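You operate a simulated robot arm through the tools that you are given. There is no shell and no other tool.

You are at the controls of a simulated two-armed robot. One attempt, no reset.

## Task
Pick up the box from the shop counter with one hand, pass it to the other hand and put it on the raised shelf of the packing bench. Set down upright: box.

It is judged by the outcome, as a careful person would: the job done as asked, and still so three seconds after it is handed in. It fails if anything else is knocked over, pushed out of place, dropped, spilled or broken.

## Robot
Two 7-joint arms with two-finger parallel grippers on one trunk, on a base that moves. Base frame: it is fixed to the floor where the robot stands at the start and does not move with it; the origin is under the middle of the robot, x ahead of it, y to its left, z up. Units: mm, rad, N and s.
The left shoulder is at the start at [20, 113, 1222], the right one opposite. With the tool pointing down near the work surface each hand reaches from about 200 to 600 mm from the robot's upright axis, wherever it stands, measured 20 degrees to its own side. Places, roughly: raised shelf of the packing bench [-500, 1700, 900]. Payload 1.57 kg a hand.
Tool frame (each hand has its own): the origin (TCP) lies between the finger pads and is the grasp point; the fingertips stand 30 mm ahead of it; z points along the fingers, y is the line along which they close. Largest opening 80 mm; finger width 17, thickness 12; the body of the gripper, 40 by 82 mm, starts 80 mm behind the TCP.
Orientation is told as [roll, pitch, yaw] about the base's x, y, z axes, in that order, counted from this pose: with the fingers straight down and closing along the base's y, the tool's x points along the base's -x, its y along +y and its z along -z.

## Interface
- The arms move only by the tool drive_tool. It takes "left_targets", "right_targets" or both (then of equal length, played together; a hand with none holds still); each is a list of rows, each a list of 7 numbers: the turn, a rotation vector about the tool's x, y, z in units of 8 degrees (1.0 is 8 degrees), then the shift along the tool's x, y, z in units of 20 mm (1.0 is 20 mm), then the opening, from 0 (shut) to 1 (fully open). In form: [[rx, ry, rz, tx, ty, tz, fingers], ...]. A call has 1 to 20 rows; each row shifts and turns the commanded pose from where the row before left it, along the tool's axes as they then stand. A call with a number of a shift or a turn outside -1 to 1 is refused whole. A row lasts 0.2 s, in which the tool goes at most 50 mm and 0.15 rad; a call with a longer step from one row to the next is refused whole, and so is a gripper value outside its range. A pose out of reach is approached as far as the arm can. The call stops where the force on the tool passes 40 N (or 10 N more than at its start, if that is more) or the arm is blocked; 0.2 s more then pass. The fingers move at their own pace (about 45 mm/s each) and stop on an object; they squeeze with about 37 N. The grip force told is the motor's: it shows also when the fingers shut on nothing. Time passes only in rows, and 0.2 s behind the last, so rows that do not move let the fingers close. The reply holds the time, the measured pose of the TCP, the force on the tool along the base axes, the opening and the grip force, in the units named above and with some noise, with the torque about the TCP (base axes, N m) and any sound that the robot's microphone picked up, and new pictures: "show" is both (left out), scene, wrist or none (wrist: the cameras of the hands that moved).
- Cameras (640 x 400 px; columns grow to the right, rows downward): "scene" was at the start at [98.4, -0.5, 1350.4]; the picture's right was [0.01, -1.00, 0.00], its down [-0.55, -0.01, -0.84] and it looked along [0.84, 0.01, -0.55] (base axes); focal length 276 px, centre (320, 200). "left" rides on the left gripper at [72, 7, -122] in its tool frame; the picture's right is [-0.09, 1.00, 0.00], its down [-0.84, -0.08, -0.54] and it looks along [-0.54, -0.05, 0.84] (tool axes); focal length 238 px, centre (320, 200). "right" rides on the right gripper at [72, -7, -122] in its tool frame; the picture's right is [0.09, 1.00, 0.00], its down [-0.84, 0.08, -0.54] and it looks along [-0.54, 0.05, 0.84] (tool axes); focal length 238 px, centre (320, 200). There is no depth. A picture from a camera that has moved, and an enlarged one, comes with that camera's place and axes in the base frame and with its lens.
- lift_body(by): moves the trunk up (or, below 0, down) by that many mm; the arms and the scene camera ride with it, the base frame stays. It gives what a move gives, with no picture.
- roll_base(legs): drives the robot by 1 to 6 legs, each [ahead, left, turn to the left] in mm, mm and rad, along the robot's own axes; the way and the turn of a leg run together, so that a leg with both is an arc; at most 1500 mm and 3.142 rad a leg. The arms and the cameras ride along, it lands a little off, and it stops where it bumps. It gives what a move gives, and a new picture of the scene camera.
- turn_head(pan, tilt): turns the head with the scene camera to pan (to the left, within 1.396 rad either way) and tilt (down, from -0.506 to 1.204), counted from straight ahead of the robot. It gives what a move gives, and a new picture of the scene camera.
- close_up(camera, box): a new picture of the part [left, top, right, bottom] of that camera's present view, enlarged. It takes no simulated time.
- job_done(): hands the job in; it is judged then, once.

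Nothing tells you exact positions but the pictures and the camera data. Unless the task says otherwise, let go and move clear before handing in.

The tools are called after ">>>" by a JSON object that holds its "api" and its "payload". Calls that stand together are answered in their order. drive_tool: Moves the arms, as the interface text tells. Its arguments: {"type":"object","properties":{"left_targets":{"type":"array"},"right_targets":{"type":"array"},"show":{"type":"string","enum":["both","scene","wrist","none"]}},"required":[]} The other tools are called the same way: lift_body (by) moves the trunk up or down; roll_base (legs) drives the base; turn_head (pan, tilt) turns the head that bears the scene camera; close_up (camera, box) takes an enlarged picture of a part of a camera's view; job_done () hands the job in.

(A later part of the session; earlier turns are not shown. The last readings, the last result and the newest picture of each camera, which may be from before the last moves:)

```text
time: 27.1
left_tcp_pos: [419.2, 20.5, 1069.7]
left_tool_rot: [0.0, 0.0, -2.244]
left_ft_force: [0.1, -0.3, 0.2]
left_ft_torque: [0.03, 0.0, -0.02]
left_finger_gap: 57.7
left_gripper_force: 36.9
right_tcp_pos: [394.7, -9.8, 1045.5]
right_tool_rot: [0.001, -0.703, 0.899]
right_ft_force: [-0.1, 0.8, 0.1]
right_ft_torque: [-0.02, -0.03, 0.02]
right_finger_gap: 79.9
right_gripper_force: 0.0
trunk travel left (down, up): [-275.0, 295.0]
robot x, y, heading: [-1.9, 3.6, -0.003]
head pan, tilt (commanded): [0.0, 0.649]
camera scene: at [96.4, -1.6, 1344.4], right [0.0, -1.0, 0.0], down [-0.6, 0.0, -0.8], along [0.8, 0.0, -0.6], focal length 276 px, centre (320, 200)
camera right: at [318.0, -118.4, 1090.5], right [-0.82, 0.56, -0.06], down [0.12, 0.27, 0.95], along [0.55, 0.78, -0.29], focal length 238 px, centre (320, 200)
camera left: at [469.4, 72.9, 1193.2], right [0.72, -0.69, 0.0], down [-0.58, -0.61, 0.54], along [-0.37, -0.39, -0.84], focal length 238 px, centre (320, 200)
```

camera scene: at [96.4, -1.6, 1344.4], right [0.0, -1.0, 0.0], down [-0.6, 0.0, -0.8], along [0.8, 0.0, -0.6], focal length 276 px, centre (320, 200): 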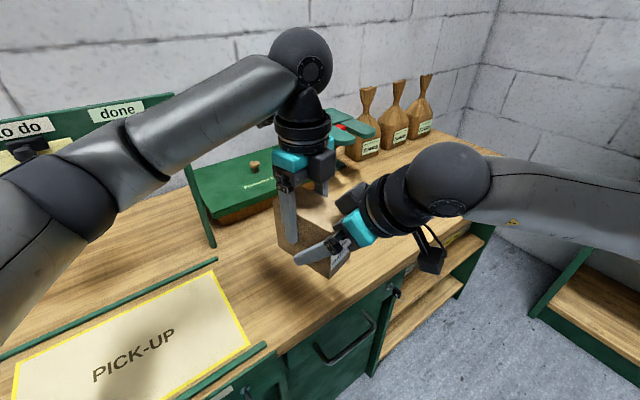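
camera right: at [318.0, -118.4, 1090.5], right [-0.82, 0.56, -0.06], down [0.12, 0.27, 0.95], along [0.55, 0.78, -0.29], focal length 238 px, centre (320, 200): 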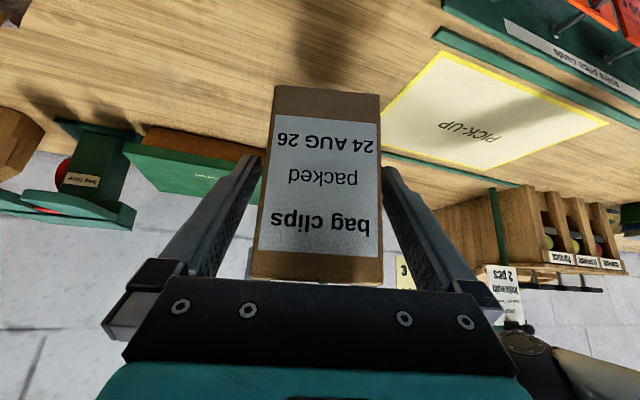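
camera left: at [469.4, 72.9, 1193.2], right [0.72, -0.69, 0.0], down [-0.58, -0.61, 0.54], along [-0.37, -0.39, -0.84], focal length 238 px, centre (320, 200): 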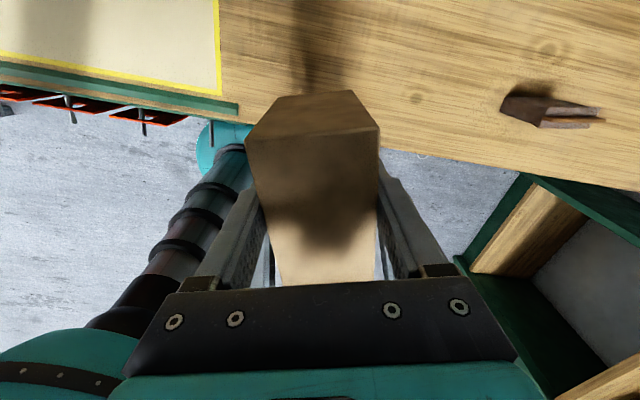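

The left hand now carries the box alone and it hasn't shifted. I'll withdraw the right hand along its own axis.

>>> {"api": "drive_tool", "payload": {"right_targets": [[0, 0, 0, 0, 0, -0.6, 1], [0, 0, 0, 0, 0, -1, 1], [0, 0, 0, 0, 0, -1, 1], [0, 0, 0, 0, 0, -1, 1], [0, 0, 0, 0, 0, -1, 1], [0, 0, 0, 0, 0, -1, 1], [0, 0, 0, 0, 0, 0, 1]]}}

```text
time: 28.7
left_tcp_pos: [418.5, 20.9, 1069.3]
left_tool_rot: [0.0, 0.001, -2.243]
left_ft_force: [-0.1, 0.5, 1.1]
left_ft_torque: [-0.02, -0.03, 0.01]
left_finger_gap: 57.6
left_gripper_force: 36.8
right_tcp_pos: [348.9, -66.4, 1129.0]
right_tool_rot: [-0.001, -0.701, 0.9]
right_ft_force: [0.0, -0.3, 0.7]
right_ft_torque: [0.01, 0.03, 0.02]
right_finger_gap: 79.9
right_gripper_force: 0.0
trunk travel left (down, up): [-275.0, 295.0]
robot x, y, heading: [1.7, -1.1, -0.002]
head pan, tilt (commanded): [0.0, 0.649]
camera scene: at [96.5, -1.5, 1344.4], right [0.0, -1.0, 0.0], down [-0.6, 0.0, -0.8], along [0.8, 0.0, -0.6], focal length 276 px, centre (320, 200)
camera right: at [273.0, -175.1, 1176.1], right [-0.82, 0.56, -0.06], down [0.12, 0.27, 0.95], along [0.55, 0.78, -0.29], focal length 238 px, centre (320, 200)
```

scene: 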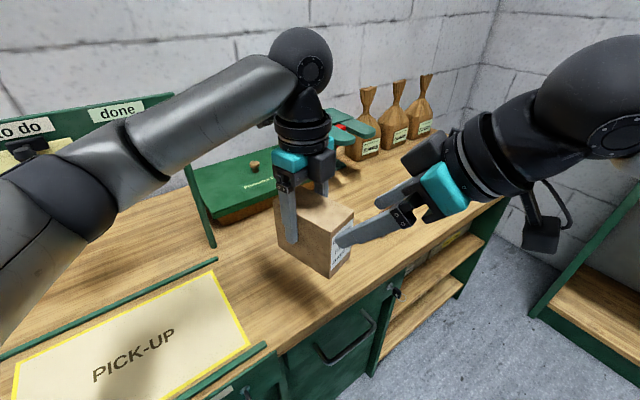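
right: 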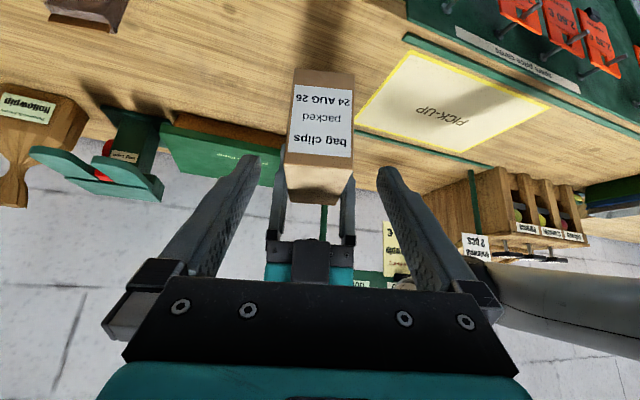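

The hands have separated cleanly and the box hangs upright from the left. Now I'll move the right hand well off to its own side and return it to a vertical, neutral pose.

>>> {"api": "drive_tool", "payload": {"right_targets": [[0, 0, 0, 0.598, -0.622, -0.505, 1], [0, 0, 0, 0.598, -0.622, -0.505, 1], [0, 0, 0, 0.598, -0.622, -0.505, 1], [0, 0, 0, 0.598, -0.622, -0.505, 1], [0, 0, 0, 0.598, -0.622, -0.505, 1], [0, 0, 0, 0.598, -0.622, -0.505, 1], [0, 1, 0, 0, 0, 0, 1], [0, 1, 0, 0, 0, 0, 1], [0, 1, 0, 0, 0, 0, 1], [0, 1, 0, 0, 0, 0, 1], [0, 1, 0, 0, 0, 0, 1], [0, 0, 0.92, 0, 0, 0, 1], [0, 0, 0.92, 0, 0, 0, 1], [0, 0, 0.92, 0, 0, 0, 1], [0, 0, 0.92, 0, 0, 0, 1], [0, 0, 0.92, 0, 0, 0, 1], [0, 0, 0.92, 0, 0, 0, 1], [0, 0, 0.92, 0, 0, 0, 1], [0, 0, 0, 0, 0, 0, 1]]}}

```text
time: 32.7
left_tcp_pos: [419.5, 20.5, 1069.9]
left_tool_rot: [-0.001, 0.0, -2.242]
left_ft_force: [-0.8, -0.1, -0.2]
left_ft_torque: [0.0, 0.03, 0.02]
left_finger_gap: 57.8
left_gripper_force: 37.2
right_tcp_pos: [348.3, -144.9, 1128.3]
right_tool_rot: [0.003, -0.001, -0.002]
right_ft_force: [0.2, 0.2, -0.1]
right_ft_torque: [0.02, 0.03, -0.01]
right_finger_gap: 80.0
right_gripper_force: 0.1
right hand out of reach, approached as far as the arm can: row 5, 6
trunk travel left (down, up): [-275.0, 295.0]
robot x, y, heading: [-1.5, 2.5, -0.003]
head pan, tilt (commanded): [0.0, 0.649]
camera scene: at [96.4, -1.6, 1344.4], right [0.0, -1.0, 0.0], down [-0.6, 0.0, -0.8], along [0.8, 0.0, -0.6], focal length 276 px, centre (320, 200)
camera right: at [277.9, -152.0, 1250.5], right [-0.09, 1.0, 0.0], down [0.84, 0.07, 0.54], along [0.54, 0.05, -0.84], focal length 238 px, centre (320, 200)
```

scene: 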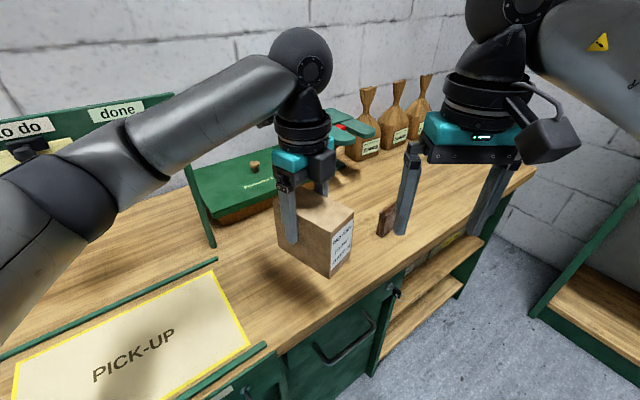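
right: 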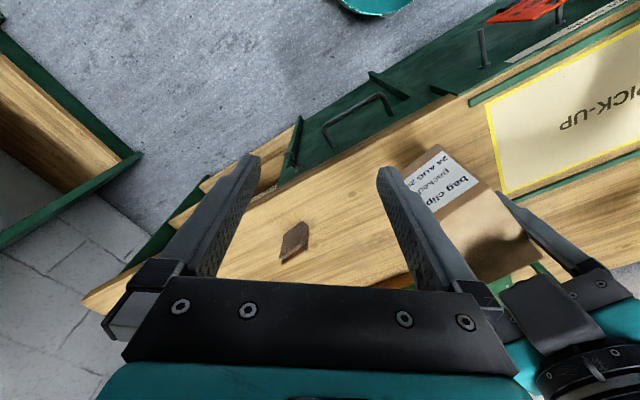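

The right hand is vertical again. I'll shift it outward a bit, and at the same time bring the left hand with the box in toward its own side and turn it to a more natural yaw for carrying.

>>> {"api": "drive_tool", "payload": {"right_targets": [[0, 0, 0, 0, -1, 0, 1], [0, 0, 0, 0, -1, 0, 1], [0, 0, 0, 0, -1, 0, 1], [0, 0, 0, 0, 0, 0, 1], [0, 0, 0, 0, 0, 0, 1], [0, 0, 0, 0, 0, 0, 1], [0, 0, 0, 0, 0, 0, 1], [0, 0, 0, 0, 0, 0, 1], [0, 0, 0, 0, 0, 0, 1], [0, 0, 0, 0, 0, 0, 1], [0, 0, 0, 0, 0, 0, 1], [0, 0, 0, 0, 0, 0, 1], [0, 0, 0, 0, 0, 0, 1], [0, 0, 0, 0, 0, 0, 1], [0, 0, 0, 0, 0, 0, 1], [0, 0, 0, 0, 0, 0, 1], [0, 0, 0, 0, 0, 0, 1]], "left_targets": [[0, 0, 0, 0.39, -0.95, 0, 0], [0, 0, 0, 0.39, -0.95, 0, 0], [0, 0, 0, 0.39, -0.95, 0, 0], [0, 0, 0, 0.39, -0.95, 0, 0], [0, 0, 0, 0.39, -0.95, 0, 0], [0, 0, -0.95, 0, 0, 0, 0], [0, 0, -0.95, 0, 0, 0, 0], [0, 0, -0.95, 0, 0, 0, 0], [0, 0, -0.95, 0, 0, 0, 0], [0, 0, -0.95, 0, 0, 0, 0], [0, 0, -0.95, 0, 0, 0, 0], [0, 0, -0.95, 0, 0, 0, 0], [0, 0, -0.95, 0, 0, 0, 0], [0, 0, -0.95, 0, 0, 0, 0], [0, 0, -0.95, 0, 0, 0, 0], [0, 0, -0.95, 0, 0, 0, 0], [0, 0, 0, 0, 0, 0, 0]]}}

>>> {"api": "lift_body", "payload": {"by": 220}}

>>> {"api": "turn_head", "payload": {"pan": 1.2, "tilt": 0.6}}

```text
time: 36.3
left_tcp_pos: [368.6, 110.1, 1069.4]
left_tool_rot: [0.001, 0.0, -0.782]
left_ft_force: [0.6, -0.4, -0.1]
left_ft_torque: [0.03, -0.01, 0.01]
left_finger_gap: 57.5
left_gripper_force: 37.1
right_tcp_pos: [349.2, -204.9, 1128.9]
right_tool_rot: [0.003, -0.002, 0.002]
right_ft_force: [0.9, 0.0, 0.2]
right_ft_torque: [-0.01, 0.03, -0.04]
right_finger_gap: 79.9
right_gripper_force: 0.1
trunk travel left (down, up): [-275.0, 295.0]
robot x, y, heading: [-1.1, 1.9, 0.001]
head pan, tilt (commanded): [0.0, 0.649]
camera scene: at [96.4, -1.6, 1344.4], right [0.0, -1.0, 0.0], down [-0.6, 0.0, -0.8], along [0.8, 0.0, -0.6], focal length 276 px, centre (320, 200)
camera right: at [277.4, -211.4, 1250.3], right [-0.09, 1.0, 0.0], down [0.84, 0.08, 0.54], along [0.54, 0.05, -0.84], focal length 238 px, centre (320, 200)
camera left: at [322.6, 166.0, 1192.7], right [0.77, 0.64, 0.0], down [0.54, -0.64, 0.54], along [0.35, -0.42, -0.84], focal length 238 px, centre (320, 200)
```

scene: 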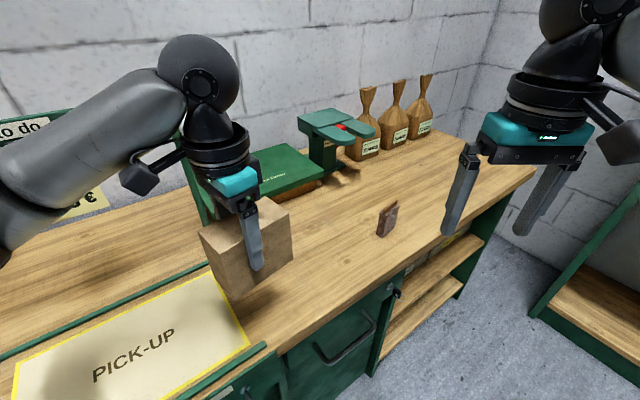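
right: 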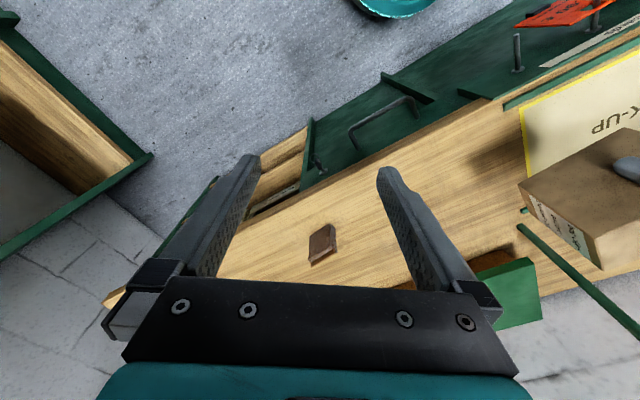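
left: 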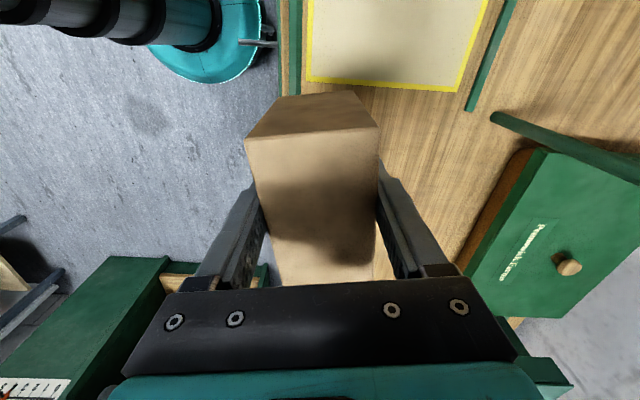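

```text
time: 38.6
left_tcp_pos: [369.1, 110.3, 1289.9]
left_tool_rot: [0.001, 0.002, -0.784]
left_ft_force: [-0.2, -0.4, -1.9]
left_ft_torque: [0.02, 0.03, 0.0]
left_finger_gap: 57.4
left_gripper_force: 37.0
right_tcp_pos: [349.1, -204.0, 1349.3]
right_tool_rot: [0.004, -0.002, 0.001]
right_ft_force: [-0.4, 0.7, 0.9]
right_ft_torque: [0.04, -0.01, 0.02]
right_finger_gap: 79.7
right_gripper_force: 0.0
trunk travel left (down, up): [-495.0, 75.0]
robot x, y, heading: [-0.8, -0.3, -0.002]
head pan, tilt (commanded): [0.0, 0.649]
```

```text
time: 40.0
left_tcp_pos: [368.7, 110.4, 1289.5]
left_tool_rot: [0.0, 0.0, -0.782]
left_ft_force: [-0.2, -0.2, -1.3]
left_ft_torque: [0.01, 0.06, 0.02]
left_finger_gap: 57.6
left_gripper_force: 36.9
right_tcp_pos: [348.9, -206.3, 1348.8]
right_tool_rot: [0.003, -0.001, 0.001]
right_ft_force: [-0.6, -0.5, -0.1]
right_ft_torque: [-0.01, -0.02, 0.01]
right_finger_gap: 79.8
right_gripper_force: 0.0
trunk travel left (down, up): [-495.0, 75.0]
robot x, y, heading: [-3.9, 3.1, -0.0]
head pan, tilt (commanded): [1.201, 0.6]
camera scene: at [41.7, 80.8, 1568.7], right [0.93, -0.36, 0.0], down [-0.2, -0.53, -0.83], along [0.3, 0.77, -0.56], focal length 276 px, centre (320, 200)
```

scene: 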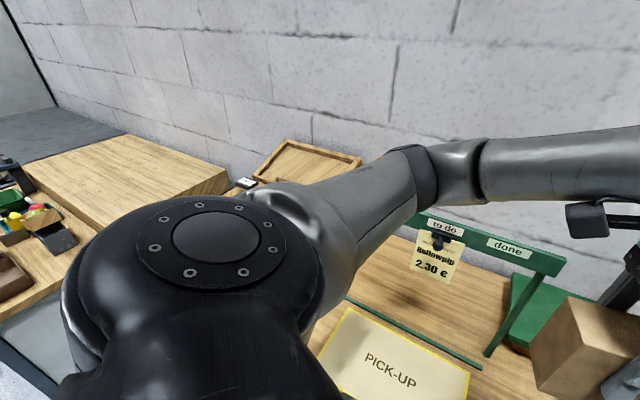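

The left hand holds the box at z≈1290, clear of everything on the counter. The counter's front edge is about 308 mm from the robot's axis and the bench is perpendicular to it, to the left. I'll turn in place to face the bench, then look again before driving.

>>> {"api": "roll_base", "payload": {"legs": [[0, 0, 1.43]]}}

>>> {"api": "turn_head", "payload": {"pan": 0.3, "tilt": 0.55}}

```text
time: 44.0
left_tcp_pos: [-66.2, 379.4, 1288.8]
left_tool_rot: [0.001, 0.0, 0.664]
left_ft_force: [0.7, -0.7, -1.8]
left_ft_torque: [-0.03, 0.0, 0.02]
left_finger_gap: 57.5
left_gripper_force: 36.5
right_tcp_pos: [245.1, 320.5, 1348.1]
right_tool_rot: [0.003, -0.001, 1.451]
right_ft_force: [0.9, 0.1, 0.7]
right_ft_torque: [0.01, -0.02, -0.01]
right_finger_gap: 79.7
right_gripper_force: 0.0
trunk travel left (down, up): [-495.0, 75.0]
robot x, y, heading: [-0.8, -1.5, 1.45]
head pan, tilt (commanded): [1.201, 0.6]
camera scene: at [-77.3, 50.1, 1568.7], right [0.47, 0.88, 0.0], down [0.5, -0.27, -0.83], along [-0.73, 0.39, -0.56], focal length 276 px, centre (320, 200)
```

scene: 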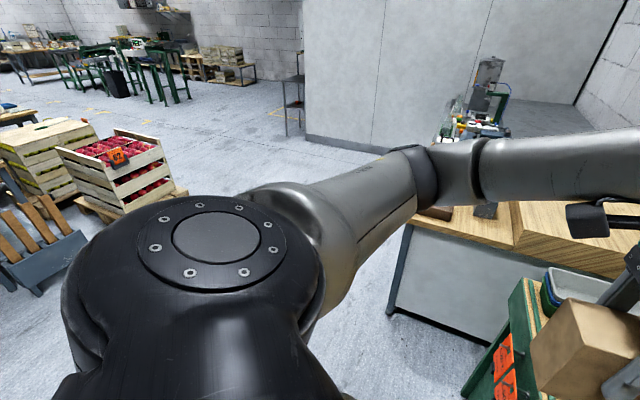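

```text
time: 45.2
left_tcp_pos: [-64.8, 379.4, 1288.7]
left_tool_rot: [-0.001, -0.001, 0.665]
left_ft_force: [-0.1, 0.8, -2.3]
left_ft_torque: [0.0, -0.02, 0.01]
left_finger_gap: 57.6
left_gripper_force: 37.2
right_tcp_pos: [245.8, 321.3, 1349.0]
right_tool_rot: [0.004, -0.001, 1.45]
right_ft_force: [0.3, 0.6, 0.0]
right_ft_torque: [0.0, 0.0, 0.02]
right_finger_gap: 79.6
right_gripper_force: 0.1
trunk travel left (down, up): [-495.0, 75.0]
robot x, y, heading: [-1.7, 1.2, 1.448]
head pan, tilt (commanded): [0.3, 0.55]
camera scene: at [-15.4, 96.8, 1573.2], right [0.98, 0.18, 0.0], down [0.09, -0.51, -0.85], along [-0.15, 0.84, -0.52], focal length 276 px, centre (320, 200)
```

scene: 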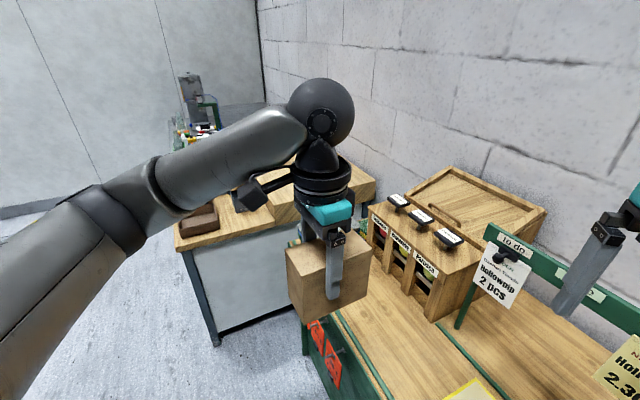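

The floor toward the bench looks clear, and the crates are far behind. I'll zoom in on the bench to measure the shelf edge.

>>> {"api": "close_up", "payload": {"camera": "scene", "box": [160, 130, 400, 280]}}

>>> {"api": "turn_head", "payload": {"pan": 0.75, "tilt": 0.75}}

>>> {"api": "turn_head", "payload": {"pan": -0.25, "tilt": 0.55}}

```text
2.67 times, centred on (280, 205) of scene
camera zoom: at [-15.4, 96.8, 1573.2], right [0.98, 0.18, 0.0], down [0.09, -0.51, -0.85], along [-0.15, 0.84, -0.52], focal length 736 px, centre (427, 187)
```

zoom: 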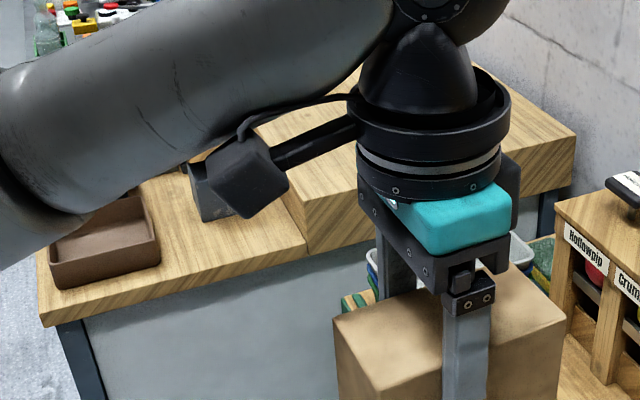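

```text
time: 46.1
left_tcp_pos: [-65.2, 379.1, 1289.1]
left_tool_rot: [0.001, 0.0, 0.666]
left_ft_force: [-0.5, -0.4, -0.9]
left_ft_torque: [-0.05, 0.04, 0.0]
left_finger_gap: 57.8
left_gripper_force: 36.9
right_tcp_pos: [244.9, 321.5, 1347.2]
right_tool_rot: [0.001, -0.002, 1.45]
right_ft_force: [-0.9, 0.1, 0.3]
right_ft_torque: [-0.01, -0.02, 0.02]
right_finger_gap: 80.1
right_gripper_force: 0.0
trunk travel left (down, up): [-495.0, 75.0]
robot x, y, heading: [1.5, 0.3, 1.451]
head pan, tilt (commanded): [0.75, 0.75]
camera scene: at [-48.0, 75.5, 1555.8], right [0.81, 0.59, 0.0], down [0.4, -0.55, -0.73], along [-0.43, 0.59, -0.68], focal length 276 px, centre (320, 200)
```

scene: 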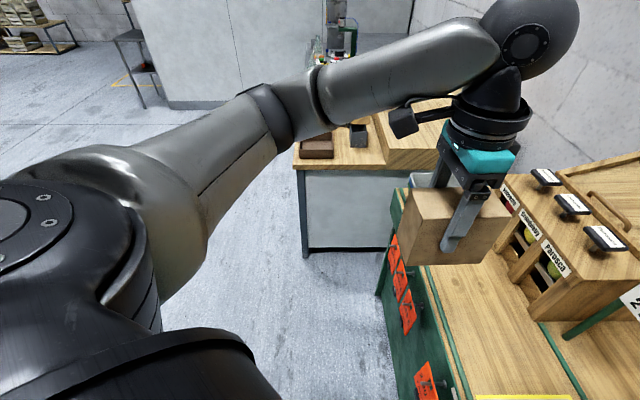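

```text
time: 47.4
left_tcp_pos: [-66.1, 380.4, 1291.4]
left_tool_rot: [0.0, -0.001, 0.666]
left_ft_force: [0.2, 1.2, -1.2]
left_ft_torque: [-0.01, -0.01, 0.01]
left_finger_gap: 57.6
left_gripper_force: 37.2
right_tcp_pos: [245.2, 321.9, 1348.6]
right_tool_rot: [0.004, -0.002, 1.451]
right_ft_force: [-0.6, 0.1, -0.1]
right_ft_torque: [-0.01, 0.01, 0.0]
right_finger_gap: 80.1
right_gripper_force: 0.2
trunk travel left (down, up): [-495.0, 75.0]
robot x, y, heading: [-0.4, -0.2, 1.453]
head pan, tilt (commanded): [-0.25, 0.55]
camera scene: at [33.1, 92.2, 1573.2], right [0.93, -0.36, 0.0], down [-0.19, -0.49, -0.85], along [0.31, 0.79, -0.52], focal length 276 px, centre (320, 200)
```

scene: 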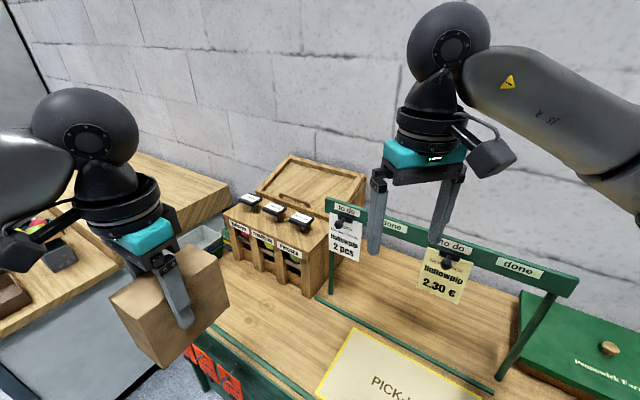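

Heading is now about 83°. The produce stand tops out below z≈1200, so the raised hands clear it. I'll drive diagonally parallel to the counter's front, about 500 mm toward the bench, then re-measure.

>>> {"api": "roll_base", "payload": {"legs": [[365, 341, 0]]}}

>>> {"api": "turn_head", "payload": {"pan": -0.3, "tilt": 0.65}}

>>> {"api": "close_up", "payload": {"camera": "left", "box": [0, 0, 640, 400]}}

>>> {"api": "close_up", "payload": {"camera": "right", "box": [0, 0, 640, 400]}}

```text
time: 50.3
left_tcp_pos: [-360.5, 779.2, 1289.7]
left_tool_rot: [-0.001, -0.001, 0.662]
left_ft_force: [0.5, -1.1, -1.3]
left_ft_torque: [-0.05, 0.01, 0.0]
left_finger_gap: 57.6
left_gripper_force: 36.5
right_tcp_pos: [-50.3, 719.3, 1348.9]
right_tool_rot: [0.004, -0.001, 1.446]
right_ft_force: [-0.7, -0.4, 0.3]
right_ft_torque: [0.0, -0.03, 0.02]
right_finger_gap: 79.9
right_gripper_force: 0.0
trunk travel left (down, up): [-495.0, 75.0]
robot x, y, heading: [-296.6, 396.6, 1.441]
head pan, tilt (commanded): [-0.25, 0.55]
camera scene: at [-262.9, 490.9, 1573.2], right [0.93, -0.37, 0.0], down [-0.19, -0.49, -0.85], along [0.31, 0.79, -0.52], focal length 276 px, centre (320, 200)
```

scene: 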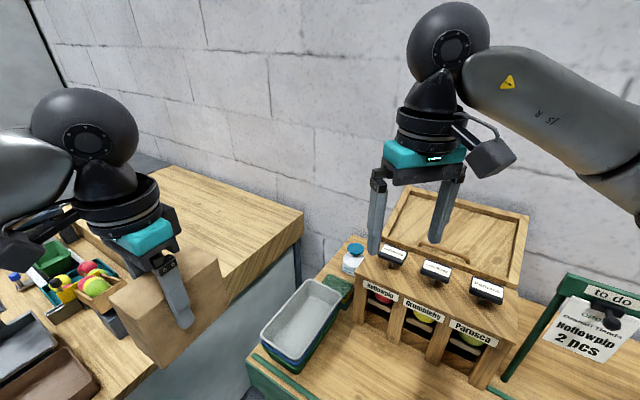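

```text
time: 51.0
left_tcp_pos: [-360.0, 778.3, 1288.3]
left_tool_rot: [0.0, -0.001, 0.662]
left_ft_force: [0.4, -0.6, -0.9]
left_ft_torque: [0.0, 0.03, 0.01]
left_finger_gap: 57.5
left_gripper_force: 37.1
right_tcp_pos: [-50.1, 717.5, 1348.7]
right_tool_rot: [0.003, -0.003, 1.445]
right_ft_force: [-0.3, 0.0, 0.0]
right_ft_torque: [0.03, -0.01, 0.03]
right_finger_gap: 80.0
right_gripper_force: 0.0
trunk travel left (down, up): [-495.0, 75.0]
robot x, y, heading: [-298.9, 400.1, 1.445]
head pan, tilt (commanded): [-0.3, 0.649]
camera scene: at [-259.7, 486.0, 1564.5], right [0.91, -0.41, 0.0], down [-0.25, -0.55, -0.8], along [0.33, 0.73, -0.6], focal length 276 px, centre (320, 200)
```

scene: 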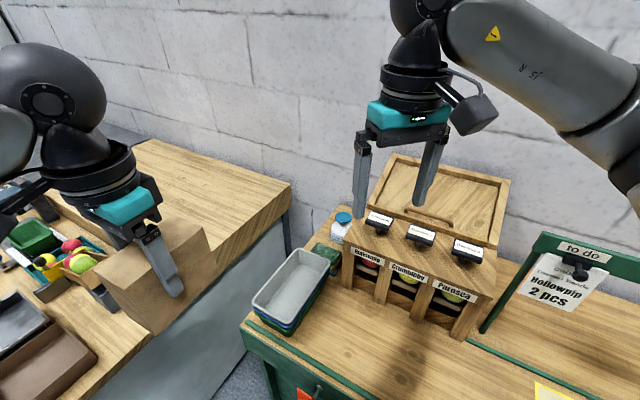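

```text
1.00 times, centred on (320, 200) of left (not enlarged: the box is as wide or as high as the picture)
camera zoom: at [-420.5, 739.8, 1412.7], right [-0.54, 0.84, 0.0], down [0.71, 0.45, 0.54], along [0.46, 0.29, -0.84], focal length 238 px, centre (320, 200)
```

zoom: 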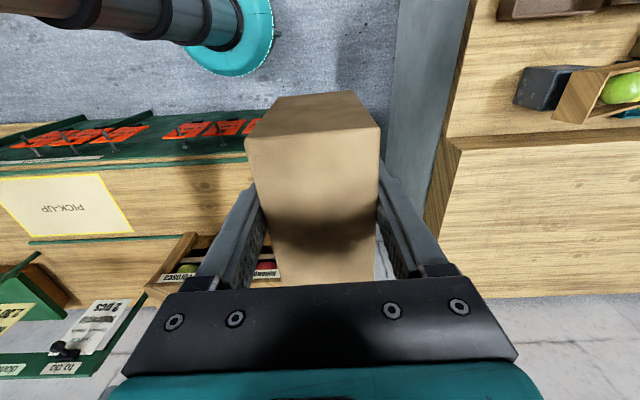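

```text
1.00 times, centred on (320, 200) of right (not enlarged: the box is as wide or as high as the picture)
camera zoom: at [-50.9, 646.5, 1470.3], right [-1.0, 0.03, 0.0], down [0.03, 0.84, 0.54], along [0.02, 0.54, -0.84], focal length 238 px, centre (320, 200)
```

zoom: 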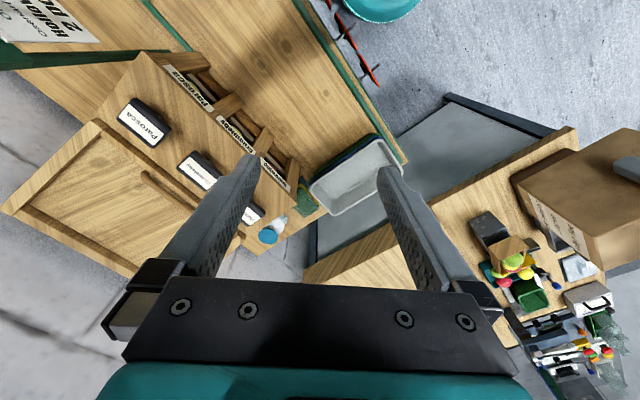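

I have good views of the shelf now, but my rays suggest its top may be somewhat lower than 900. I'll zoom in to triangulate its corners properly.

>>> {"api": "close_up", "payload": {"camera": "left", "box": [380, 80, 640, 310]}}

>>> {"api": "close_up", "payload": {"camera": "scene", "box": [60, 110, 340, 290]}}

>>> {"api": "turn_head", "payload": {"pan": 0.45, "tilt": 0.75}}

```text
1.74 times, centred on (510, 195) of left
camera zoom: at [-420.5, 739.8, 1412.7], right [-0.54, 0.84, 0.0], down [0.71, 0.45, 0.54], along [0.46, 0.29, -0.84], focal length 414 px, centre (-10, 209)
```

zoom: 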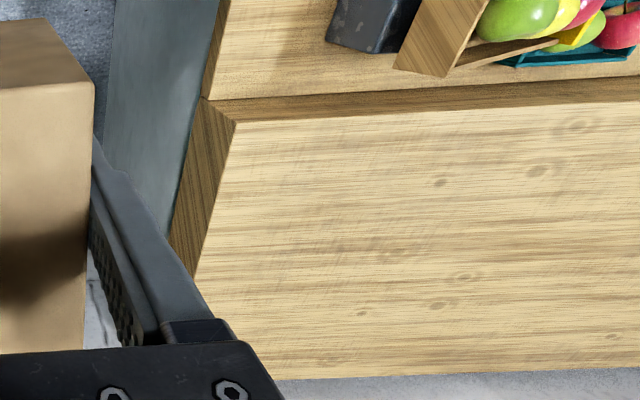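

```text
2.22 times, centred on (200, 200) of scene
camera zoom: at [-259.7, 486.0, 1564.5], right [0.91, -0.41, 0.0], down [-0.25, -0.55, -0.8], along [0.33, 0.73, -0.6], focal length 613 px, centre (587, 200)
```

zoom: 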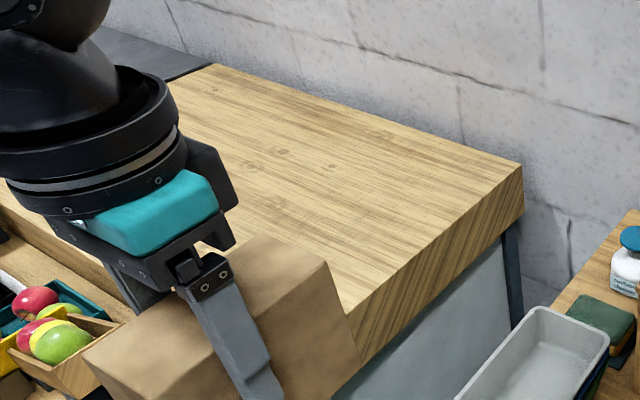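

```text
time: 52.1
left_tcp_pos: [-358.4, 778.5, 1289.3]
left_tool_rot: [0.0, -0.001, 0.661]
left_ft_force: [0.8, 0.1, -0.9]
left_ft_torque: [0.01, 0.04, -0.02]
left_finger_gap: 57.5
left_gripper_force: 37.3
right_tcp_pos: [-50.7, 719.3, 1348.3]
right_tool_rot: [0.003, -0.003, 1.445]
right_ft_force: [-0.1, -0.2, -0.1]
right_ft_torque: [-0.01, -0.02, -0.01]
right_finger_gap: 79.8
right_gripper_force: 0.1
trunk travel left (down, up): [-495.0, 75.0]
robot x, y, heading: [-294.1, 396.6, 1.444]
head pan, tilt (commanded): [0.45, 0.75]
camera scene: at [-321.9, 485.6, 1555.8], right [0.95, 0.32, 0.0], down [0.22, -0.65, -0.73], along [-0.23, 0.69, -0.68], focal length 276 px, centre (320, 200)
```

scene: 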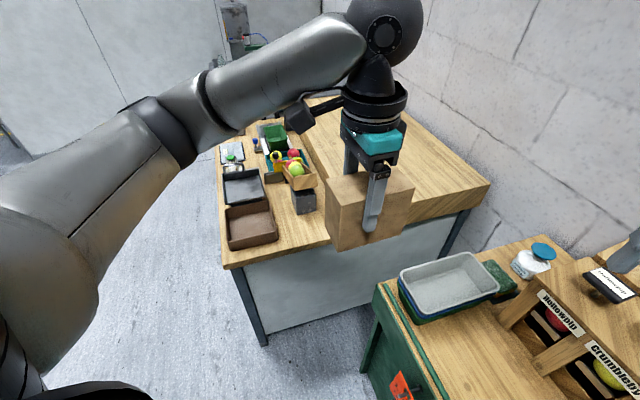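

Triangulating both near corners gives a shelf top at z≈853. The front-left corner is at [-431, 1150], the front edge runs along azimuth 36°, and the side edge along 126°. I'll drive closer, keeping clear of the counter and bench fronts, and turn slightly right so the shelf corner lies in the left hand's reach.

>>> {"api": "roll_base", "payload": {"legs": [[301, 240, 0], [0, 0, -0.344]]}}

>>> {"api": "turn_head", "payload": {"pan": 0.2, "tilt": 0.75}}

>>> {"api": "close_up", "payload": {"camera": "left", "box": [0, 0, 640, 400]}}

>>> {"api": "close_up", "payload": {"camera": "right", "box": [0, 0, 640, 400]}}

```text
time: 55.6
left_tcp_pos: [-435.9, 1105.0, 1291.0]
left_tool_rot: [0.0, 0.0, 0.321]
left_ft_force: [-1.2, 0.4, -0.7]
left_ft_torque: [0.01, 0.04, 0.0]
left_finger_gap: 57.5
left_gripper_force: 36.9
right_tcp_pos: [-163.1, 945.9, 1348.7]
right_tool_rot: [0.003, -0.002, 1.104]
right_ft_force: [-0.3, 0.7, 0.7]
right_ft_torque: [0.0, 0.0, -0.01]
right_finger_gap: 80.0
right_gripper_force: 0.0
trunk travel left (down, up): [-495.0, 75.0]
robot x, y, heading: [-502.9, 722.9, 1.105]
head pan, tilt (commanded): [0.45, 0.75]
camera scene: at [-497.8, 815.5, 1555.8], right [1.0, -0.02, 0.0], down [-0.01, -0.68, -0.73], along [0.01, 0.73, -0.68], focal length 276 px, centre (320, 200)
```

scene: 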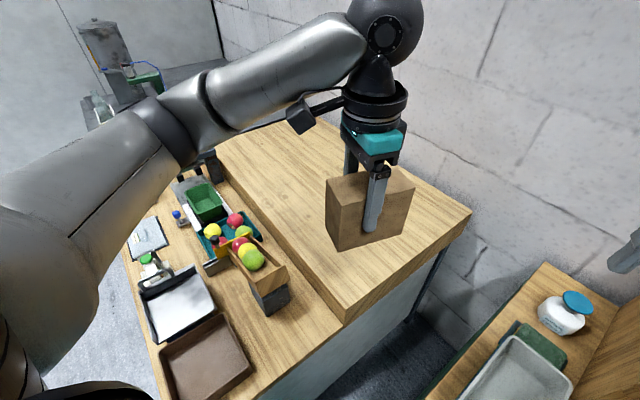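

```text
time: 56.3
left_tcp_pos: [-436.3, 1103.8, 1289.1]
left_tool_rot: [-0.001, 0.0, 0.322]
left_ft_force: [0.3, -0.7, -1.3]
left_ft_torque: [0.01, -0.01, 0.01]
left_finger_gap: 57.7
left_gripper_force: 36.5
right_tcp_pos: [-164.5, 944.9, 1349.9]
right_tool_rot: [0.003, -0.002, 1.104]
right_ft_force: [0.6, 0.0, -0.6]
right_ft_torque: [-0.02, -0.01, -0.02]
right_finger_gap: 80.4
right_gripper_force: 0.0
trunk travel left (down, up): [-495.0, 75.0]
robot x, y, heading: [-501.6, 725.3, 1.102]
head pan, tilt (commanded): [0.201, 0.75]
camera scene: at [-477.8, 812.9, 1555.8], right [0.97, -0.26, 0.0], down [-0.18, -0.66, -0.73], along [0.19, 0.71, -0.68], focal length 276 px, centre (320, 200)
```

scene: 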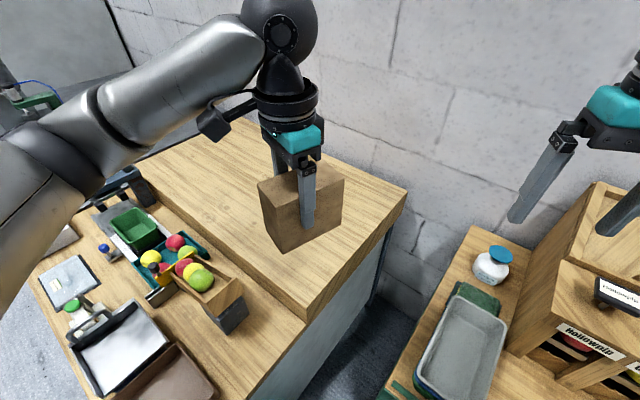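

```text
1.00 times, centred on (320, 200) of left (not enlarged: the box is as wide or as high as the picture)
camera zoom: at [-506.9, 1088.5, 1412.7], right [-0.23, 0.97, 0.0], down [0.82, 0.19, 0.54], along [0.53, 0.12, -0.84], focal length 238 px, centre (320, 200)
```

zoom: 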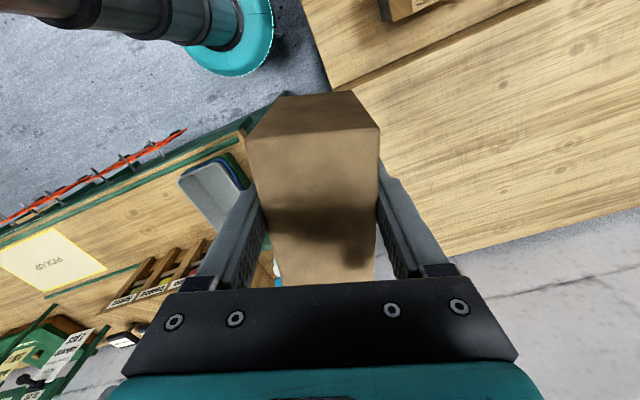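

```text
1.00 times, centred on (320, 200) of right (not enlarged: the box is as wide or as high as the picture)
camera zoom: at [-189.4, 877.7, 1470.3], right [-0.93, 0.36, 0.0], down [0.31, 0.78, 0.54], along [0.2, 0.51, -0.84], focal length 238 px, centre (320, 200)
```

zoom: 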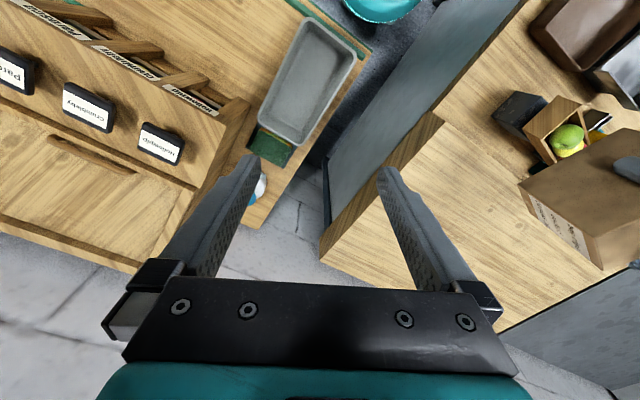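

I'm parked in front of the shelf corner. I'll re-measure the corner from here with zoomed views from both cameras.

>>> {"api": "close_up", "payload": {"camera": "scene", "box": [220, 170, 420, 350]}}

>>> {"api": "close_up", "payload": {"camera": "right", "box": [300, 90, 500, 270]}}

>>> {"api": "close_up", "payload": {"camera": "left", "box": [290, 0, 490, 180]}}

```text
2.22 times, centred on (320, 260) of scene
camera zoom: at [-477.8, 812.9, 1555.8], right [0.97, -0.26, 0.0], down [-0.18, -0.66, -0.73], along [0.19, 0.71, -0.68], focal length 613 px, centre (320, 67)
```

zoom: 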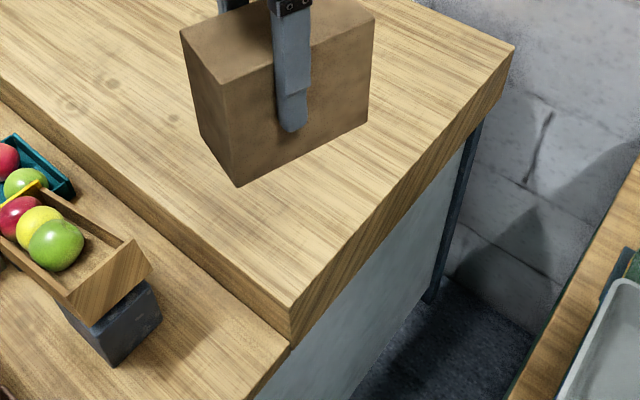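

```text
2.22 times, centred on (400, 180) of right
camera zoom: at [-189.4, 877.7, 1470.3], right [-0.93, 0.36, 0.0], down [0.31, 0.78, 0.54], along [0.2, 0.51, -0.84], focal length 530 px, centre (142, 244)
```

zoom: 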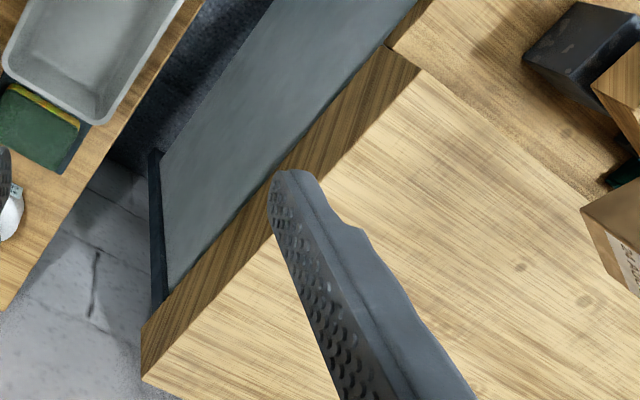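

```text
2.22 times, centred on (390, 90) of left
camera zoom: at [-506.9, 1088.5, 1412.7], right [-0.23, 0.97, 0.0], down [0.82, 0.19, 0.54], along [0.53, 0.12, -0.84], focal length 530 px, centre (164, 444)
```

zoom: 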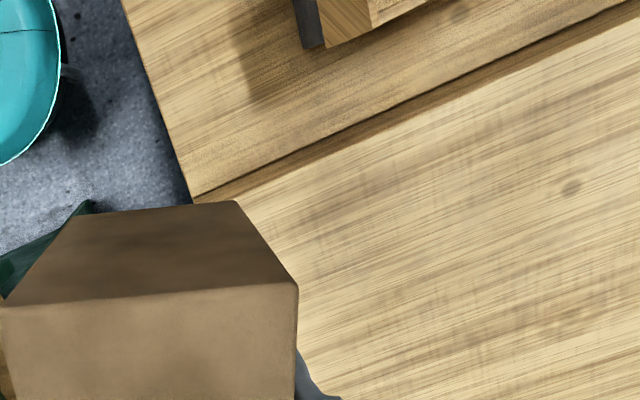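

Triangulating from here puts the shelf top at z≈868, with its near corner at about [-424, 1140]. I'll set the box down around [-399, 1280], roughly 100 mm in from both edges, feeling for contact on the way down. First I'll lower the trunk partway, square the box to the shelf, and extend over it.

>>> {"api": "lift_body", "payload": {"by": -150}}

>>> {"api": "drive_tool", "payload": {"left_targets": [[0, 0, -0.745, 0, 0, 0, 0], [0, 0, -0.745, 0, 0, 0, 0], [0, 0, -0.745, 0, 0, 0, 0], [0, 0, 0, -0.837, 0.75, 0, 0], [0, 0, 0, -0.837, 0.75, 0, 0], [0, 0, 0, -0.837, 0.75, 0, 0], [0, 0, 0, -0.837, 0.75, 0, 0], [0, 0, 0, -0.837, 0.75, 0, 0], [0, 0, 0, -0.837, 0.75, 0, 0], [0, 0, 0, -0.837, 0.75, 0, 0], [0, 0, 0, -0.837, 0.75, 0, 0], [0, 0, 0, 0, 0, 0, 0]]}}

```text
time: 58.1
left_tcp_pos: [-436.0, 1104.9, 1139.5]
left_tool_rot: [0.002, -0.001, 0.322]
left_ft_force: [0.7, 0.2, -1.7]
left_ft_torque: [-0.03, 0.02, 0.01]
left_finger_gap: 57.8
left_gripper_force: 37.3
right_tcp_pos: [-162.7, 944.7, 1198.7]
right_tool_rot: [0.005, -0.002, 1.104]
right_ft_force: [0.6, 0.1, 0.2]
right_ft_torque: [-0.02, -0.02, -0.04]
right_finger_gap: 80.2
right_gripper_force: 0.0
trunk travel left (down, up): [-345.0, 225.0]
robot x, y, heading: [-498.8, 727.9, 1.106]
head pan, tilt (commanded): [0.201, 0.75]
```

```text
time: 60.7
left_tcp_pos: [-399.9, 1279.4, 1141.7]
left_tool_rot: [-0.001, 0.0, 0.632]
left_ft_force: [0.0, -0.5, -1.9]
left_ft_torque: [0.0, 0.0, 0.0]
left_finger_gap: 57.5
left_gripper_force: 37.0
right_tcp_pos: [-164.5, 944.4, 1199.4]
right_tool_rot: [0.003, -0.002, 1.106]
right_ft_force: [-0.2, 1.3, -0.7]
right_ft_torque: [0.06, -0.01, 0.0]
right_finger_gap: 79.9
right_gripper_force: 0.1
trunk travel left (down, up): [-345.0, 225.0]
robot x, y, heading: [-500.9, 724.4, 1.101]
head pan, tilt (commanded): [0.201, 0.75]
camera scene: at [-477.8, 812.7, 1405.8], right [0.97, -0.26, 0.0], down [-0.18, -0.66, -0.73], along [0.19, 0.71, -0.68], focal length 276 px, centre (320, 200)
camera left: at [-462.0, 1243.0, 1263.8], right [-0.51, 0.86, 0.0], down [0.72, 0.43, 0.54], along [0.47, 0.28, -0.84], focal length 238 px, centre (320, 200)
```

scene: 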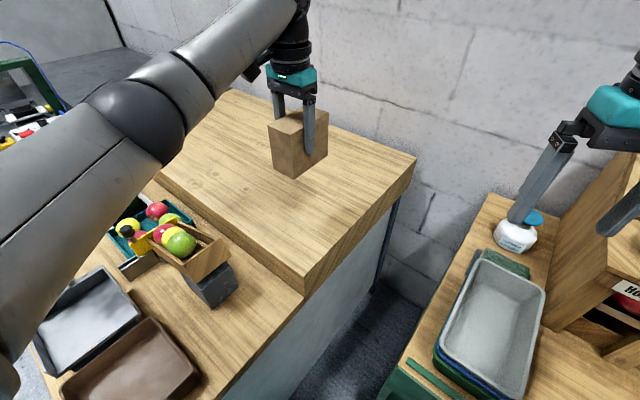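
left: 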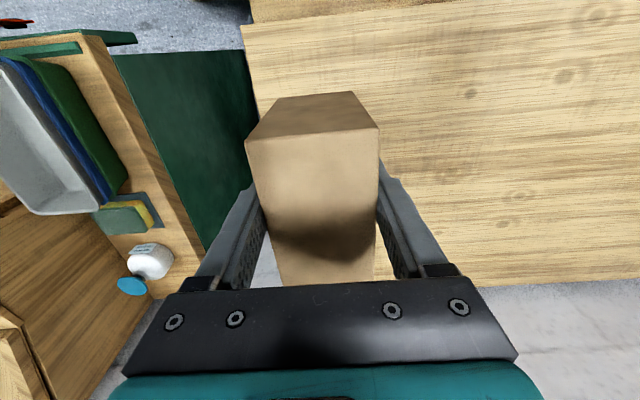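

The box is over the shelf, upright and squared up. I'll lower it to about 25 mm above the estimated surface, then feel for contact.

>>> {"api": "drive_tool", "payload": {"left_targets": [[0, 0, 0, 0, 0, 1, 0], [0, 0, 0, 0, 0, 1, 0], [0, 0, 0, 0, 0, 1, 0], [0, 0, 0, 0, 0, 1, 0], [0, 0, 0, 0, 0, 1, 0], [0, 0, 0, 0, 0, 1, 0], [0, 0, 0, 0, 0, 1, 0], [0, 0, 0, 0, 0, 1, 0], [0, 0, 0, 0, 0, 1, 0], [0, 0, 0, 0, 0, 0, 0]]}}

>>> {"api": "close_up", "payload": {"camera": "scene", "box": [220, 90, 420, 290]}}

```text
time: 62.9
left_tcp_pos: [-399.6, 1281.0, 958.0]
left_tool_rot: [-0.001, 0.0, 0.633]
left_ft_force: [-0.1, 0.0, -1.2]
left_ft_torque: [-0.01, 0.01, 0.02]
left_finger_gap: 57.6
left_gripper_force: 37.1
right_tcp_pos: [-164.3, 945.0, 1200.0]
right_tool_rot: [0.004, -0.003, 1.103]
right_ft_force: [0.5, -0.4, 0.6]
right_ft_torque: [-0.02, -0.02, 0.01]
right_finger_gap: 80.1
right_gripper_force: 0.0
trunk travel left (down, up): [-345.0, 225.0]
robot x, y, heading: [-505.0, 729.8, 1.105]
head pan, tilt (commanded): [0.201, 0.75]
camera scene: at [-477.6, 812.8, 1405.8], right [0.97, -0.26, 0.0], down [-0.18, -0.66, -0.73], along [0.19, 0.71, -0.68], focal length 276 px, centre (320, 200)
camera left: at [-461.7, 1243.6, 1081.7], right [-0.52, 0.86, 0.0], down [0.72, 0.43, 0.54], along [0.47, 0.28, -0.84], focal length 238 px, centre (320, 200)
```

scene: 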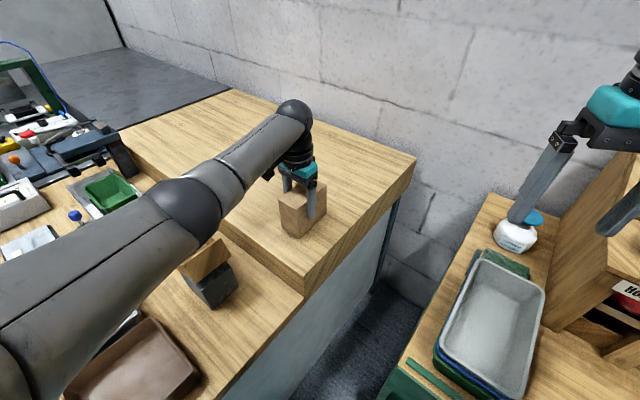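
left: 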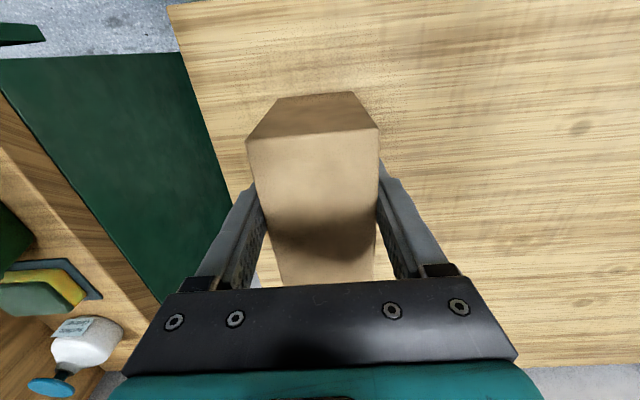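

```text
2.00 times, centred on (320, 190) of scene
camera zoom: at [-477.6, 812.8, 1405.8], right [0.97, -0.26, 0.0], down [-0.18, -0.66, -0.73], along [0.19, 0.71, -0.68], focal length 552 px, centre (320, 220)
```

zoom: 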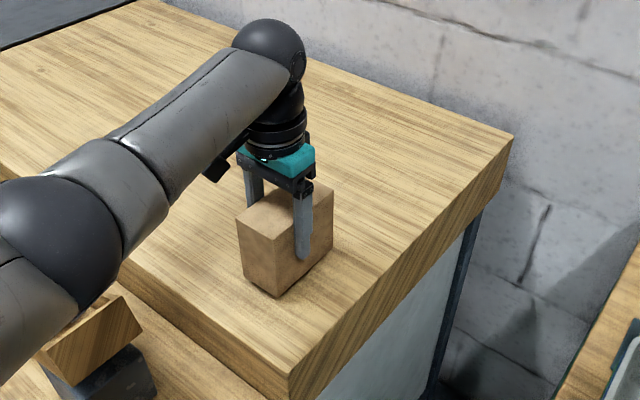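

The box bottom is about 20–25 mm above the shelf and the elbow is well clear of the fruit. I'll keep going down in small steps while watching the vertical force.

>>> {"api": "drive_tool", "payload": {"left_targets": [[0, 0, 0, 0, 0, 0.2, 0], [0, 0, 0, 0, 0, 0.2, 0], [0, 0, 0, 0, 0, 0.2, 0], [0, 0, 0, 0, 0, 0, 0]], "show": "scene"}}

>>> {"api": "close_up", "payload": {"camera": "scene", "box": [260, 140, 360, 250]}}

```text
time: 63.9
left_tcp_pos: [-398.0, 1280.5, 948.2]
left_tool_rot: [-0.001, 0.001, 0.634]
left_ft_force: [-0.2, 0.1, -1.8]
left_ft_torque: [-0.01, 0.03, 0.03]
left_finger_gap: 57.5
left_gripper_force: 37.2
right_tcp_pos: [-164.3, 945.2, 1200.0]
right_tool_rot: [0.003, -0.002, 1.104]
right_ft_force: [0.1, 0.1, 0.6]
right_ft_torque: [-0.03, -0.02, -0.06]
right_finger_gap: 79.9
right_gripper_force: 0.0
trunk travel left (down, up): [-345.0, 225.0]
robot x, y, heading: [-504.1, 728.6, 1.107]
head pan, tilt (commanded): [0.201, 0.75]
camera scene: at [-477.6, 812.8, 1405.8], right [0.97, -0.26, 0.0], down [-0.18, -0.66, -0.73], along [0.19, 0.71, -0.68], focal length 276 px, centre (320, 200)
```

scene: 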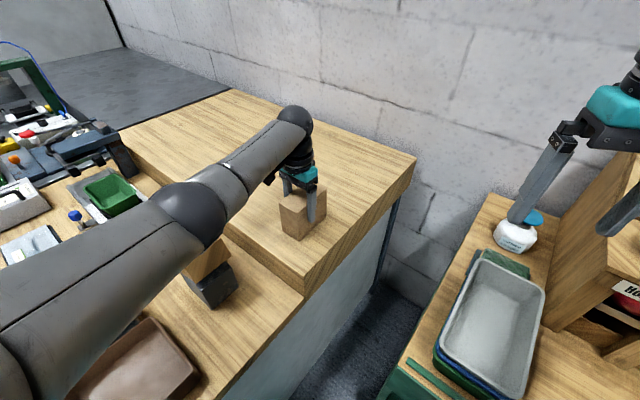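

```text
3.64 times, centred on (310, 195) of scene
camera zoom: at [-477.6, 812.8, 1405.8], right [0.97, -0.26, 0.0], down [-0.18, -0.66, -0.73], along [0.19, 0.71, -0.68], focal length 1003 px, centre (356, 218)
```

zoom: 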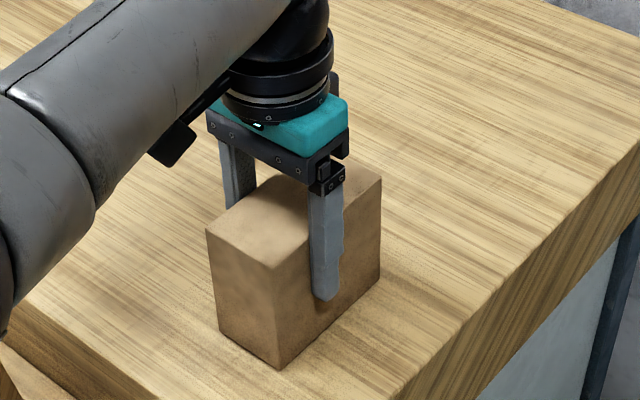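

There's no contact yet and the box's shadow is closing in. I'll continue in 3 mm steps.

>>> {"api": "drive_tool", "payload": {"left_targets": [[0, 0, 0, 0, 0, 0.15, 0], [0, 0, 0, 0, 0, 0.15, 0], [0, 0, 0, 0, 0, 0, 0]], "show": "none"}}

>>> {"api": "close_up", "payload": {"camera": "scene", "box": [260, 140, 360, 250]}}

```text
time: 64.7
left_tcp_pos: [-398.9, 1281.1, 944.0]
left_tool_rot: [0.003, -0.008, 0.635]
left_ft_force: [-2.2, 1.8, 21.3]
left_ft_torque: [-0.74, 0.76, -0.08]
left_finger_gap: 57.5
left_gripper_force: 37.0
right_tcp_pos: [-164.7, 944.0, 1198.8]
right_tool_rot: [0.003, -0.004, 1.105]
right_ft_force: [0.2, 0.2, 0.3]
right_ft_torque: [0.0, 0.01, 0.02]
right_finger_gap: 79.8
right_gripper_force: 0.1
trunk travel left (down, up): [-345.0, 225.0]
robot x, y, heading: [-504.8, 722.5, 1.106]
head pan, tilt (commanded): [0.201, 0.75]
```

```text
3.64 times, centred on (310, 195) of scene
camera zoom: at [-478.2, 811.1, 1406.2], right [0.97, -0.26, 0.0], down [-0.18, -0.66, -0.73], along [0.19, 0.71, -0.68], focal length 1003 px, centre (356, 218)
```

zoom: 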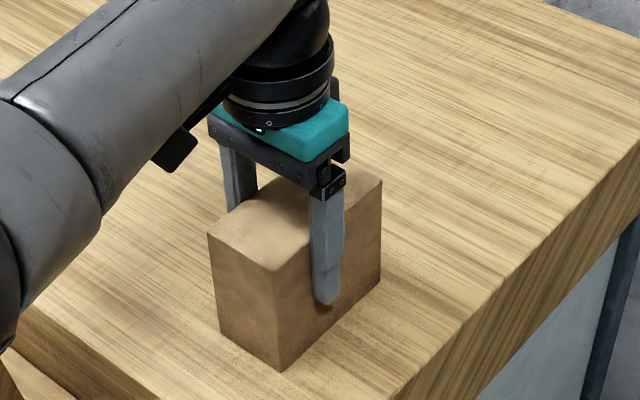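

Contact: about 21 N upward at TCP z≈944, so the shelf top is at about z≈876. I'll ease off by about 2 mm so the box rests lightly before I release it.

>>> {"api": "drive_tool", "payload": {"left_targets": [[0, 0, 0, 0, 0, -0.1, 0], [0, 0, 0, 0, 0, 0, 0]], "show": "none"}}

```text
time: 65.3
left_tcp_pos: [-398.8, 1280.3, 945.4]
left_tool_rot: [0.001, -0.006, 0.634]
left_ft_force: [-2.7, 3.2, 16.5]
left_ft_torque: [0.17, -0.32, 0.06]
left_finger_gap: 57.6
left_gripper_force: 37.1
right_tcp_pos: [-165.6, 945.7, 1200.6]
right_tool_rot: [0.003, -0.002, 1.105]
right_ft_force: [-0.2, -0.3, -0.3]
right_ft_torque: [0.03, 0.01, 0.0]
right_finger_gap: 80.0
right_gripper_force: 0.0
trunk travel left (down, up): [-345.0, 225.0]
robot x, y, heading: [-502.1, 730.8, 1.105]
head pan, tilt (commanded): [0.201, 0.75]
```

>>> {"api": "drive_tool", "payload": {"left_targets": [[0, 0, 0, 0, 0, -0.07, 0], [0, 0, 0, 0, 0, 0, 0]], "show": "none"}}

```text
time: 65.9
left_tcp_pos: [-398.9, 1281.3, 945.3]
left_tool_rot: [-0.001, -0.001, 0.634]
left_ft_force: [0.2, 4.4, 8.5]
left_ft_torque: [0.76, -0.57, 0.19]
left_finger_gap: 57.7
left_gripper_force: 36.6
right_tcp_pos: [-164.0, 944.2, 1199.3]
right_tool_rot: [0.004, -0.003, 1.104]
right_ft_force: [1.1, -0.3, -0.5]
right_ft_torque: [0.01, -0.01, -0.05]
right_finger_gap: 80.1
right_gripper_force: 0.2
trunk travel left (down, up): [-345.0, 225.0]
robot x, y, heading: [-505.1, 723.5, 1.11]
head pan, tilt (commanded): [0.201, 0.75]
```

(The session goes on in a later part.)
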